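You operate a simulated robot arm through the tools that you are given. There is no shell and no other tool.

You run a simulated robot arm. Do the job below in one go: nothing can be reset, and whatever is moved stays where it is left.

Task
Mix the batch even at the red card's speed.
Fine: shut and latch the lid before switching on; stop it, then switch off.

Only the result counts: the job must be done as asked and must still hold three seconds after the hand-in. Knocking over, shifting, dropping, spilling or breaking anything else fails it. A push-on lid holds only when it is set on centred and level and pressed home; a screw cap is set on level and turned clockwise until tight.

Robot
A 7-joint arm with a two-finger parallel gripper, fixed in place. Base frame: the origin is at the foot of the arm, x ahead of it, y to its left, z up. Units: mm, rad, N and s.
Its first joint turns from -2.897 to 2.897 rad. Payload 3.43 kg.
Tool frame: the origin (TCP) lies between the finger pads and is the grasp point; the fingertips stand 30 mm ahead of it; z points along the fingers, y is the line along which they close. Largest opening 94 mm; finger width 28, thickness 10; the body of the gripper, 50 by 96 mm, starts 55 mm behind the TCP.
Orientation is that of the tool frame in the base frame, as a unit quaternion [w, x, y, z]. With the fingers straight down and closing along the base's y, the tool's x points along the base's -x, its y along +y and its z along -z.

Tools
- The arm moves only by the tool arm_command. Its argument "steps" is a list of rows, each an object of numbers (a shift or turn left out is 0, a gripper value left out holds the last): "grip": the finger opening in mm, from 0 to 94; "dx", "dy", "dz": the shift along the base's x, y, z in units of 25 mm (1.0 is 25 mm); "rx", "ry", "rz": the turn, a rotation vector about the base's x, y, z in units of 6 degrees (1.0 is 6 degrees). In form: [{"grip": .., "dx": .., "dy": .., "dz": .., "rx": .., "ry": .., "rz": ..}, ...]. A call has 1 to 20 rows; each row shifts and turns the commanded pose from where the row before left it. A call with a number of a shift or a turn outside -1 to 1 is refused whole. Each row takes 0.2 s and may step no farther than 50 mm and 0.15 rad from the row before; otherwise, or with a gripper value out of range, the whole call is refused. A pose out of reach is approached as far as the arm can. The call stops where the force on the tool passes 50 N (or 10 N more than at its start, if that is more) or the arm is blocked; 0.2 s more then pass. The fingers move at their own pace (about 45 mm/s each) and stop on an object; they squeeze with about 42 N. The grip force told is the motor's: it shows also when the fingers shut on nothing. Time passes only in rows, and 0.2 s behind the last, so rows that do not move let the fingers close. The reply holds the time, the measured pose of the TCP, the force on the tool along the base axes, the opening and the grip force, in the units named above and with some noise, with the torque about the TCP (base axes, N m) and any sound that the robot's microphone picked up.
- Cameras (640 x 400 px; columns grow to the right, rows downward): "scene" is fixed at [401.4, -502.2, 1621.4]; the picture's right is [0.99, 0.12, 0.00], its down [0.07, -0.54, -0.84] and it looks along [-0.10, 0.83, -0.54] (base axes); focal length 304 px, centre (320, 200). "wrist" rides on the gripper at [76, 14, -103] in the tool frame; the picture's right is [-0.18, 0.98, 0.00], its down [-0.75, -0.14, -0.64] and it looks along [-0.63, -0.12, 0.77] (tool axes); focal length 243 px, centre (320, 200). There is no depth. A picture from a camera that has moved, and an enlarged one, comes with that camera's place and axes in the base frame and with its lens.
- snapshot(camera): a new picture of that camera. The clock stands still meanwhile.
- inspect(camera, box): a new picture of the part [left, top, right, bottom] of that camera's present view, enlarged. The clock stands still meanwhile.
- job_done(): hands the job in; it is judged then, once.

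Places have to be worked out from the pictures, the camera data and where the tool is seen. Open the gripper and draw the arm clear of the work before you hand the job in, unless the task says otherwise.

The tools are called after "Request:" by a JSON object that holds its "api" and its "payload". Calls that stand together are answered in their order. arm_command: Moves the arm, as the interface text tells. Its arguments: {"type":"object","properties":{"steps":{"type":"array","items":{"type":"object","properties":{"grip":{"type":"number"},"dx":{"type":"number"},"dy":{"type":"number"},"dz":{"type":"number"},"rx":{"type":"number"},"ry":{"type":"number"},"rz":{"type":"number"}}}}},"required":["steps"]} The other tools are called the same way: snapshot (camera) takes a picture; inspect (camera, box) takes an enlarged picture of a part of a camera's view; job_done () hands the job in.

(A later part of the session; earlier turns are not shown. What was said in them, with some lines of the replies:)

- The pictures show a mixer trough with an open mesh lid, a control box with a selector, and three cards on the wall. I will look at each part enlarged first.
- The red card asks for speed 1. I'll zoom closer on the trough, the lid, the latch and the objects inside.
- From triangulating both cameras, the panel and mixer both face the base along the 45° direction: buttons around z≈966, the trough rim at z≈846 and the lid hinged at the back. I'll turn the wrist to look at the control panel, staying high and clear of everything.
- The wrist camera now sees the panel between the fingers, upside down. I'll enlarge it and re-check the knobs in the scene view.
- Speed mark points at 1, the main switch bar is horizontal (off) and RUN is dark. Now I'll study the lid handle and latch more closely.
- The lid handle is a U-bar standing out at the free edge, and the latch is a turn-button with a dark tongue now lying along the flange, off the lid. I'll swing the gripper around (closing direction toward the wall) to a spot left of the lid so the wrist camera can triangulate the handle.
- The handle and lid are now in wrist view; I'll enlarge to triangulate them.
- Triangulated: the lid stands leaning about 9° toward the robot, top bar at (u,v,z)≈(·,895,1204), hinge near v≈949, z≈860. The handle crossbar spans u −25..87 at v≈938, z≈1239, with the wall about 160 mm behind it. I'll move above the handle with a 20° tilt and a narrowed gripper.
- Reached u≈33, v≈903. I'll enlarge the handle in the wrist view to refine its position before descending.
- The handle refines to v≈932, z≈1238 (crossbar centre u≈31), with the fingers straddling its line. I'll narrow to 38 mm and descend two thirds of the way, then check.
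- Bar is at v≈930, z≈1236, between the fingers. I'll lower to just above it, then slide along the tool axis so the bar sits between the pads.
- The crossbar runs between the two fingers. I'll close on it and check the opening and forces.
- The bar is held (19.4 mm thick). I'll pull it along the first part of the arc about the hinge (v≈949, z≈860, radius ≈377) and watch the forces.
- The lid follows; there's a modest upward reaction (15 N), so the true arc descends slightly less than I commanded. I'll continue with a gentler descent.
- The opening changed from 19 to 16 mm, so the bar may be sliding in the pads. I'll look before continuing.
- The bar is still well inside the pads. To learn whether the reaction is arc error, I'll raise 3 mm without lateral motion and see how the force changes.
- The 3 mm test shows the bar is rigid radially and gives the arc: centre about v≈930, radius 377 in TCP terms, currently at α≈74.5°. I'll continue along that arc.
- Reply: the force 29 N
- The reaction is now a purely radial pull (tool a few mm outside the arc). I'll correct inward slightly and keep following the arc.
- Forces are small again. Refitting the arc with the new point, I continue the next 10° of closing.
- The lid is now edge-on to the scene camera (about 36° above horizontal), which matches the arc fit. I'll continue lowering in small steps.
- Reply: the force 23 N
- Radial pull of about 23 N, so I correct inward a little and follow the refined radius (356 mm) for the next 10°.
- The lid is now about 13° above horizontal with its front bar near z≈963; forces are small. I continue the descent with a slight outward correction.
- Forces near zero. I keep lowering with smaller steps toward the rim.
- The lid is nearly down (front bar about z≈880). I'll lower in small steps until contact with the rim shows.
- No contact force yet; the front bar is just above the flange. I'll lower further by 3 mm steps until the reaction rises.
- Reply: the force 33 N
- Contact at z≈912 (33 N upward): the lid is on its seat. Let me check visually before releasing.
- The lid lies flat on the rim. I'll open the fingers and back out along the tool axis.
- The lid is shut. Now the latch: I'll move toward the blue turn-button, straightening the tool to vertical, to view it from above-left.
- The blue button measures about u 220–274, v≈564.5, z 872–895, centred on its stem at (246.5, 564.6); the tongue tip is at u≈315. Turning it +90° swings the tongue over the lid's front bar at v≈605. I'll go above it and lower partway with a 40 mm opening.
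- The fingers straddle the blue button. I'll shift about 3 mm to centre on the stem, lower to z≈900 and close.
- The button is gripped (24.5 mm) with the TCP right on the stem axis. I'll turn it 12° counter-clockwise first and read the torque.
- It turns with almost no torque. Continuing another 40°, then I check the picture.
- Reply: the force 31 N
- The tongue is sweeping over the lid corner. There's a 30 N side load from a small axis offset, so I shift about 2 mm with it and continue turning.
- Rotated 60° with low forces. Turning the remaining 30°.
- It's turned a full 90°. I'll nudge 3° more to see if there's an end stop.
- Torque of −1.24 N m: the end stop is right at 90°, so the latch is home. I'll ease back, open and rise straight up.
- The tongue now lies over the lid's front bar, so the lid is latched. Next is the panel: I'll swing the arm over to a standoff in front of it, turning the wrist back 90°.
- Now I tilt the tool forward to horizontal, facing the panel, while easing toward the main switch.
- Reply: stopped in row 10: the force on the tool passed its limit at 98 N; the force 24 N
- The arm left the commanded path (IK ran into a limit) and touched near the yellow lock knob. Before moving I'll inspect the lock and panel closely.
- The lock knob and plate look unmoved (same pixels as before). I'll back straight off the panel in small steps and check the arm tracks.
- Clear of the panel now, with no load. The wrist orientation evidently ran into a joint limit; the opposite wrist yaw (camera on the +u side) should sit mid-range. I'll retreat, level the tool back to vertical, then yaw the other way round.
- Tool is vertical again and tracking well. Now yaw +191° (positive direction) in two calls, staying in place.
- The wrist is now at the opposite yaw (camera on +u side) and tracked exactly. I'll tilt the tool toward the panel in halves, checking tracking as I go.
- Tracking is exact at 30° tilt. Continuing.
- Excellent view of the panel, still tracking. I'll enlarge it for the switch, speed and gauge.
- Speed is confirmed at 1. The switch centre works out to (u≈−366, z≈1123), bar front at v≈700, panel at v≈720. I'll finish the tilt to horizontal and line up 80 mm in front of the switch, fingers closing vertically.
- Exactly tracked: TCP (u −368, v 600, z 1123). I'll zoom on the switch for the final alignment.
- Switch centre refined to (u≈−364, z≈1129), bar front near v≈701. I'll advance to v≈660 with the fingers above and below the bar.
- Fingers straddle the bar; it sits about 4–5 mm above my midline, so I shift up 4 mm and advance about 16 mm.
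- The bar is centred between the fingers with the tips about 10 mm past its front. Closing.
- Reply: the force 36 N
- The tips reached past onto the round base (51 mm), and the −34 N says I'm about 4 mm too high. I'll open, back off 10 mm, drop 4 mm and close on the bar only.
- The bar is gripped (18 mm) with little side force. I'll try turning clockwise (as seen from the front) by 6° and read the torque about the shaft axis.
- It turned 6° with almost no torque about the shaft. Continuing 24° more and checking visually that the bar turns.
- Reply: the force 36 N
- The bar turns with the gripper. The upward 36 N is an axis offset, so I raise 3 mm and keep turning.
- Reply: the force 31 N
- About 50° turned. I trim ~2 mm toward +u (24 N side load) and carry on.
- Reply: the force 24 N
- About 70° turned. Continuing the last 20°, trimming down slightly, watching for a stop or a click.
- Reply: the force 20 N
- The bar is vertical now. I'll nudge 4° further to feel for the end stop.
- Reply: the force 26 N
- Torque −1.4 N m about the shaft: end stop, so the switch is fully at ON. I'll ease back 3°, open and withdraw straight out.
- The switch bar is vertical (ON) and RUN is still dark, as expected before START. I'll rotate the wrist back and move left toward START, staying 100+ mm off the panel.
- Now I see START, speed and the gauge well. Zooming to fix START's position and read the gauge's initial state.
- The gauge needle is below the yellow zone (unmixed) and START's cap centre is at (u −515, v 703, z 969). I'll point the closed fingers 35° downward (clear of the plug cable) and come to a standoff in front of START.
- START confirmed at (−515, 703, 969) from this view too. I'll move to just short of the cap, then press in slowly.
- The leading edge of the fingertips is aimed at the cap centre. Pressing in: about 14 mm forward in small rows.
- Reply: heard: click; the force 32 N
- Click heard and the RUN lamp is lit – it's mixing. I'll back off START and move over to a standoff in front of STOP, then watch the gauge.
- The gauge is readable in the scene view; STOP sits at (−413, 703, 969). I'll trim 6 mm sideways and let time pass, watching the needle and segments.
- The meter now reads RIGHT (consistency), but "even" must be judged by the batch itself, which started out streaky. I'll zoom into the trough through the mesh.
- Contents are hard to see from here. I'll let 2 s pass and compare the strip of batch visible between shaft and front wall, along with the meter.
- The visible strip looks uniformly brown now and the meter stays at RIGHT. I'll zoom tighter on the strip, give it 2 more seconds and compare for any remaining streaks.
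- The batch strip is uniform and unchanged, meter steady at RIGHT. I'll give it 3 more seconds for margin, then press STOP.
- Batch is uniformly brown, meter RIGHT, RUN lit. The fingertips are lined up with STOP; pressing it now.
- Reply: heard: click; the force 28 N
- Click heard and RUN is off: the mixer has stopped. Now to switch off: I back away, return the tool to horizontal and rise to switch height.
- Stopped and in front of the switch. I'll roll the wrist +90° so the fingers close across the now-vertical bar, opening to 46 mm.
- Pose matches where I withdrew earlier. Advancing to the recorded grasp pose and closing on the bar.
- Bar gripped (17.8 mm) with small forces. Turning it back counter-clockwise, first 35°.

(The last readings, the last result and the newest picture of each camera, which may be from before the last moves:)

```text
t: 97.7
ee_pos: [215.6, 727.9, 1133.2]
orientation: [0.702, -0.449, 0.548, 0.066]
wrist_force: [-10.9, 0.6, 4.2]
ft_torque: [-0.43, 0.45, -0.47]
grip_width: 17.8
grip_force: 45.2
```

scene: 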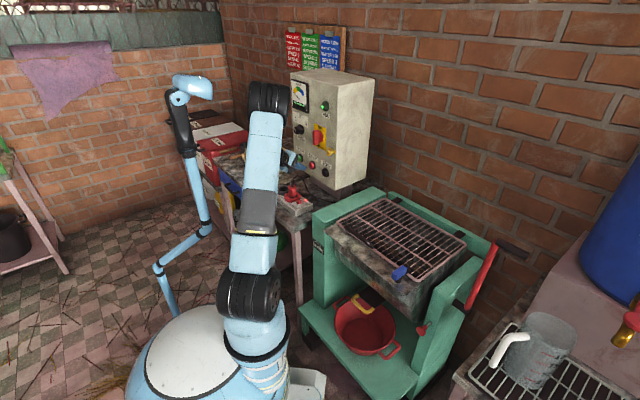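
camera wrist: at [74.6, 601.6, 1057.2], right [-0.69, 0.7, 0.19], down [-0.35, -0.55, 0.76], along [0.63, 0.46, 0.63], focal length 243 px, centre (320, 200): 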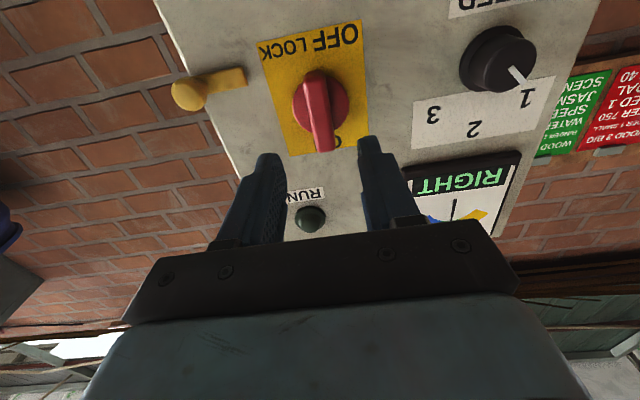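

Low forces. Continuing another 34°.

Request:
{"api": "arm_command", "payload": {"steps": [{"rx": -0.5, "ry": -0.5}, {"rx": -0.5, "ry": -0.5}, {"rx": -0.5, "ry": -0.5}, {"rx": -0.5, "ry": -0.5}, {"rx": -0.5, "ry": -0.5}, {"rx": -0.5, "ry": -0.5}, {"rx": -0.5, "ry": -0.5}, {"rx": -0.5, "ry": -0.5}]}}

Request:
{"api": "inspect", "payload": {"camera": "scene", "box": [285, 75, 355, 165]}}

```text
t: 99.5
ee_pos: [216.7, 728.8, 1129.9]
orientation: [0.691, -0.59, 0.393, -0.143]
wrist_force: [-24.9, 5.0, -15.6]
ft_torque: [-0.11, 0.21, -0.38]
grip_width: 17.8
grip_force: 45.5
```

```text
4.44 times, centred on (320, 120) of scene
camera zoom: at [401.4, -502.2, 1621.4], right [0.99, 0.12, 0.0], down [0.07, -0.54, -0.84], along [-0.1, 0.83, -0.54], focal length 1351 px, centre (320, 556)
```

zoom: 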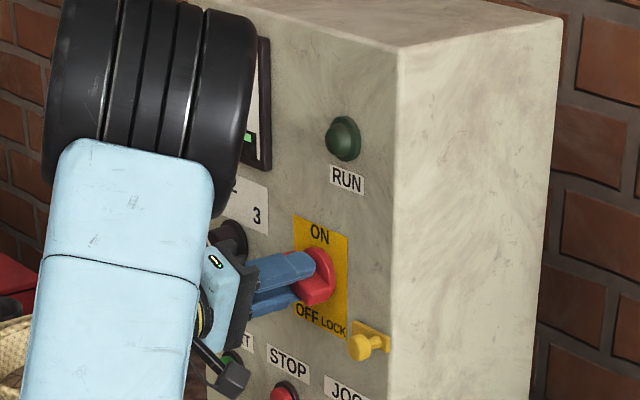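

About 68° back. Trimming the small offset and finishing the last 22°.

Request:
{"api": "arm_command", "payload": {"steps": [{"dx": -0.03, "dy": 0.03, "dz": -0.04, "rx": -0.5, "ry": -0.5}, {"dx": -0.02, "dy": 0.02, "dz": -0.02, "rx": -0.5, "ry": -0.5}, {"rx": -0.5, "ry": -0.5}, {"rx": -0.5, "ry": -0.5}, {"rx": -0.5, "ry": -0.5}, {"rx": -0.1, "ry": -0.1}]}}

Request:
{"api": "arm_command", "payload": {"steps": [{"rx": -0.47, "ry": -0.47}, {}]}}

Request:
{"api": "inspect", "payload": {"camera": "scene", "box": [285, 75, 355, 165]}}

```text
t: 100.8
ee_pos: [214.8, 728.5, 1131.1]
orientation: [-0.651, 0.653, -0.273, 0.274]
wrist_force: [-20.0, -25.7, -32.0]
ft_torque: [-0.07, 0.35, -0.58]
grip_width: 18.0
grip_force: 45.7
```

```text
t: 101.5
ee_pos: [215.0, 729.7, 1130.4]
orientation: [-0.642, 0.662, -0.25, 0.296]
wrist_force: [-15.4, -15.4, -36.9]
ft_torque: [0.62, 1.48, -0.35]
grip_width: 19.3
grip_force: 45.2
```

```text
4.44 times, centred on (320, 120) of scene
camera zoom: at [401.4, -502.2, 1621.4], right [0.99, 0.12, 0.0], down [0.07, -0.54, -0.84], along [-0.1, 0.83, -0.54], focal length 1351 px, centre (320, 556)
```

zoom: 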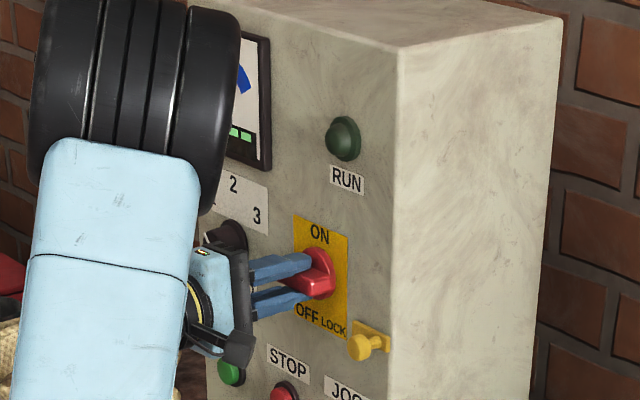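

End-stop torque (+1.5 N m): the switch is home at OFF, and the display went back to dashes. I'll ease off, open and withdraw straight back.

Request:
{"api": "arm_command", "payload": {"steps": [{"rx": 0.35, "ry": 0.35}, {"grip": 46}, {"grip": 46}, {"grip": 46}, {"dx": -0.4, "dy": -0.4}, {"dx": -0.6, "dy": -0.6}, {"dx": -0.7, "dy": -0.7}, {"dx": -0.7, "dy": -0.7}, {"dx": -0.7, "dy": -0.7}]}}

Request:
{"api": "snapshot", "payload": {"camera": "wrist"}}

Request:
{"api": "inspect", "payload": {"camera": "scene", "box": [275, 70, 355, 190]}}

Request:
{"api": "inspect", "payload": {"camera": "scene", "box": [310, 180, 470, 310]}}

```text
t: 103.5
ee_pos: [138.8, 653.4, 1130.4]
orientation: [-0.649, 0.655, -0.267, 0.278]
wrist_force: [-0.4, -0.1, -1.7]
ft_torque: [-0.01, -0.01, 0.03]
grip_width: 45.9
grip_force: 0.1
```

```text
taken
camera wrist: at [120.8, 525.2, 1119.3], right [-0.12, 0.12, -0.99], down [-0.99, 0.09, 0.13], along [0.1, 0.99, 0.11], focal length 243 px, centre (320, 200)
```

wrist: 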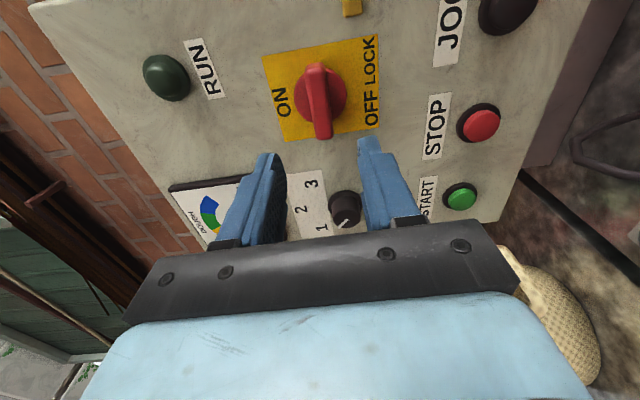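

```text
3.33 times, centred on (315, 130) of scene
camera zoom: at [401.4, -502.2, 1621.4], right [0.99, 0.12, 0.0], down [0.07, -0.54, -0.84], along [-0.1, 0.83, -0.54], focal length 1013 px, centre (337, 433)
```

zoom: 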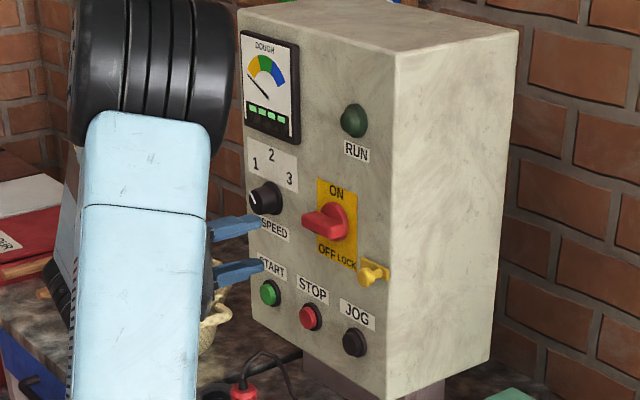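

```text
3.08 times, centred on (390, 245) of scene
camera zoom: at [401.4, -502.2, 1621.4], right [0.99, 0.12, 0.0], down [0.07, -0.54, -0.84], along [-0.1, 0.83, -0.54], focal length 935 px, centre (105, 62)
```

zoom: 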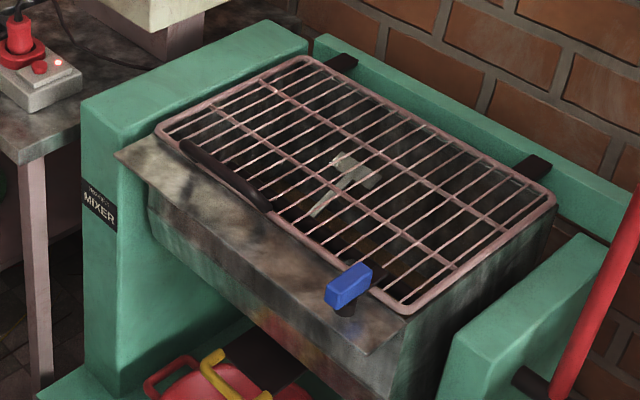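

Everything on the panel is as wanted: switch at OFF, display reset, lamp dark; the lid is latched. Before handing in I'll lift away, point the tool down again and look into the trough with the wrist camera to confirm the batch is even.

Request:
{"api": "arm_command", "payload": {"steps": [{"dx": -0.3, "dy": -0.3, "dz": 0.3}, {"dx": -0.3, "dy": -0.3, "dz": 0.3}, {"dz": 0.4, "rx": -0.7071, "ry": 0.7071}, {"dz": 0.4, "rx": -0.7071, "ry": 0.7071}, {"dz": 0.4, "rx": -0.7071, "ry": 0.7071}, {"dz": 0.4, "rx": -0.7071, "ry": 0.7071}, {"dz": 0.4, "rx": -0.7071, "ry": 0.7071}, {"dz": 0.4, "rx": -0.7071, "ry": 0.7071}, {"dz": 0.4, "rx": -0.7071, "ry": 0.7071}, {"dz": 0.4, "rx": -0.7071, "ry": 0.7071}, {"dz": 0.4, "rx": -0.7071, "ry": 0.7071}, {"dz": 0.4, "rx": -0.7071, "ry": 0.7071}, {"rx": -0.7071, "ry": 0.7071}, {"rx": -0.7071, "ry": 0.7071}, {"rx": -0.7071, "ry": 0.7071}, {"rx": -0.7071, "ry": 0.7071}, {"rx": -0.7071, "ry": 0.7071}]}}

Request:
{"api": "snapshot", "payload": {"camera": "scene"}}

```text
t: 107.0
ee_pos: [124.4, 636.2, 1246.7]
orientation: [0.001, 0.928, -0.373, 0.003]
wrist_force: [0.1, -0.2, 0.4]
ft_torque: [-0.03, -0.01, 0.02]
grip_width: 46.0
grip_force: 0.1
```

```text
taken
```

scene: 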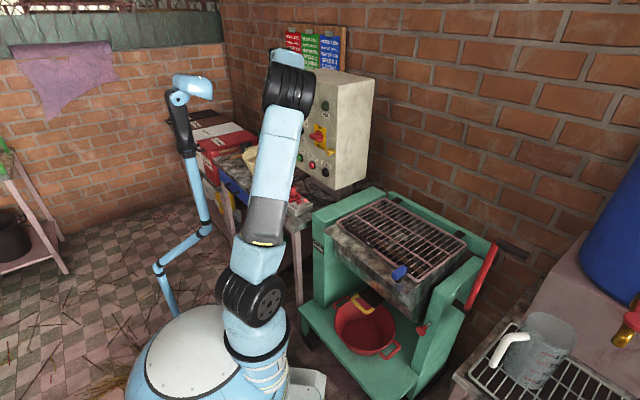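

Tool is vertical and clear. Moving over toward the trough (well above it) to look in.

Request:
{"api": "arm_command", "payload": {"steps": [{"dx": 0.949, "dy": -0.753, "dz": 0.05}, {"dx": 0.949, "dy": -0.753, "dz": 0.05}, {"dx": 0.949, "dy": -0.753, "dz": 0.05}, {"dx": 0.949, "dy": -0.753, "dz": 0.05}, {"dx": 0.949, "dy": -0.753, "dz": 0.05}, {"dx": 0.949, "dy": -0.753, "dz": 0.05}, {"dx": 0.949, "dy": -0.753, "dz": 0.05}, {"dx": 0.949, "dy": -0.753, "dz": 0.05}, {"dx": 0.949, "dy": -0.753, "dz": 0.05}, {"dx": 0.949, "dy": -0.753, "dz": 0.05}, {"dx": 0.949, "dy": -0.753, "dz": 0.05}, {"dx": 0.949, "dy": -0.753, "dz": 0.05}, {"dx": 0.949, "dy": -0.753, "dz": 0.05}, {"dx": 0.949, "dy": -0.753, "dz": 0.05}, {"dx": 0.949, "dy": -0.753, "dz": 0.05}, {"dx": 0.949, "dy": -0.753, "dz": 0.05}, {"dx": 0.949, "dy": -0.753, "dz": 0.05}, {"dx": 0.949, "dy": -0.753, "dz": 0.05}]}}

Request:
{"api": "snapshot", "payload": {"camera": "wrist"}}

```text
t: 110.8
ee_pos: [549.4, 297.5, 1267.9]
orientation: [0.001, 0.927, -0.374, 0.002]
wrist_force: [0.2, -0.8, 0.4]
ft_torque: [0.0, -0.03, 0.04]
grip_width: 46.1
grip_force: 0.1
```

```text
taken
camera wrist: at [594.6, 233.2, 1372.3], right [-0.81, -0.58, 0.0], down [-0.45, 0.63, 0.64], along [-0.37, 0.52, -0.77], focal length 243 px, centre (320, 200)
```

wrist: 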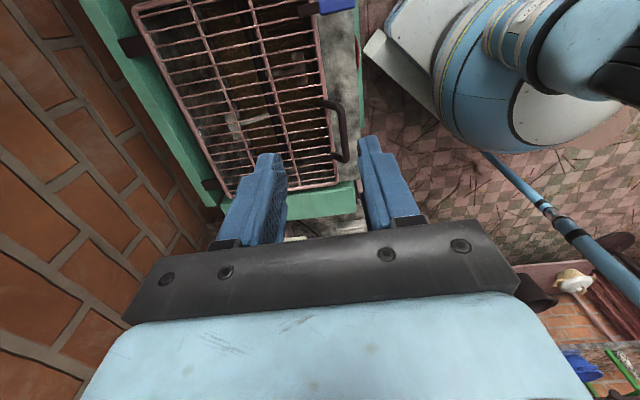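

Request:
{"api": "inspect", "payload": {"camera": "wrist", "box": [180, 0, 340, 170]}}

Request:
{"api": "inspect", "payload": {"camera": "wrist", "box": [220, 50, 300, 120]}}

```text
2.35 times, centred on (260, 85) of wrist
camera zoom: at [594.6, 233.2, 1372.3], right [-0.81, -0.58, 0.0], down [-0.45, 0.63, 0.64], along [-0.37, 0.52, -0.77], focal length 571 px, centre (461, 471)
```

zoom: 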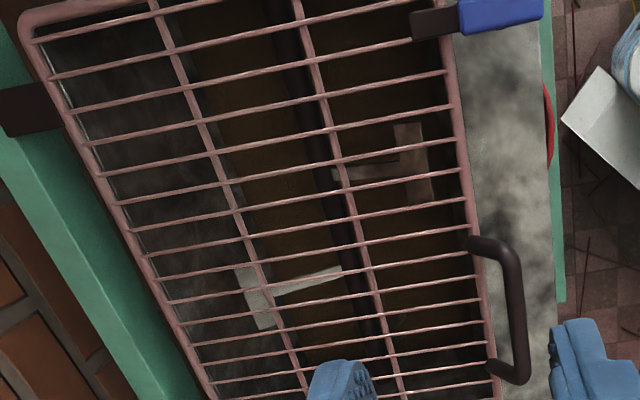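

```text
5.71 times, centred on (260, 85) of wrist
camera zoom: at [594.6, 233.2, 1372.3], right [-0.81, -0.58, 0.0], down [-0.45, 0.63, 0.64], along [-0.37, 0.52, -0.77], focal length 1386 px, centre (663, 857)
```

zoom: 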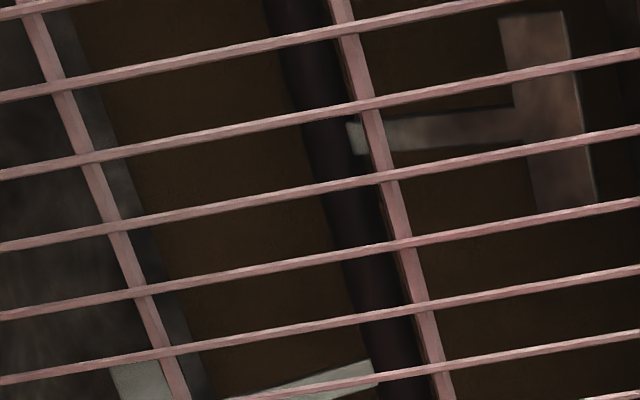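

Seen from above, the batch is a uniform brown with none of the initial streaks, the tongue overlaps the lid frame, and the mixer is still. I'll draw the arm up and back, clear of the work.

Request:
{"api": "arm_command", "payload": {"steps": [{"grip": 80, "dx": -0.7, "dy": -0.35, "dz": 0.88}, {"dx": -0.7, "dy": -0.35, "dz": 0.88}, {"dx": -0.7, "dy": -0.35, "dz": 0.88}, {"dx": -0.7, "dy": -0.35, "dz": 0.88}, {"dx": -0.7, "dy": -0.35, "dz": 0.88}, {"dx": -0.7, "dy": -0.35, "dz": 0.88}, {}, {}]}}

Request:
{"api": "snapshot", "payload": {"camera": "scene"}}

Request:
{"api": "inspect", "payload": {"camera": "scene", "box": [280, 70, 460, 310]}}

```text
t: 112.7
ee_pos: [443.3, 245.9, 1399.4]
orientation: [0.001, 0.927, -0.374, 0.004]
wrist_force: [-0.2, -0.2, 0.8]
ft_torque: [0.01, -0.02, 0.04]
grip_width: 80.3
grip_force: 0.0
```

```text
taken
```

scene: 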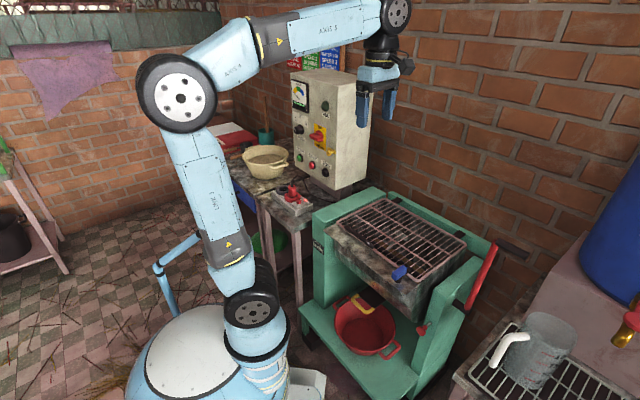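

```text
1.67 times, centred on (370, 190) of scene
camera zoom: at [401.4, -502.2, 1621.4], right [0.99, 0.12, 0.0], down [0.07, -0.54, -0.84], along [-0.1, 0.83, -0.54], focal length 507 px, centre (237, 217)
```

zoom: 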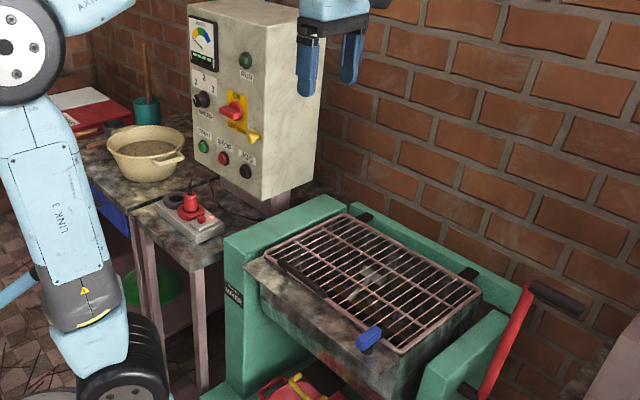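

Final check: the lid is shut and latched, the batch is even, speed is at 1, the mixer is stopped and the main switch is at OFF. The gripper is open, the arm is clear, and nothing else looks moved. Handing in.

Request:
{"api": "job_done", "payload": {}}

```text
The job is handed in.
```

The batch is mixed and the job is handed in. I ran it at speed 1, the red card's speed, for about 12 seconds. The grading result hasn't been reported back to me.

- **Lid:** I shut it and turned the latch 90° to its end stop, so the tongue sits over the lid's front bar. Both were done before switching on.
- **Mixing:** the meter settled on RIGHT within about 4 seconds of START and stayed there. Looking in through the mesh afterwards, the batch was a uniform brown with none of the streaks it started with.
- **Shutdown:** I pressed STOP first and the RUN lamp went out. Then I turned the main switch back to OFF, to its end stop.
- **One contact:** on my first approach to the panel the arm left its path and a finger hit the yellow lock knob, peaking at 98 N before it stopped. The knob looked unmoved in the pictures, and the switch turned freely afterwards.

At hand-in the gripper was open and the arm clear. Nothing else looked moved.
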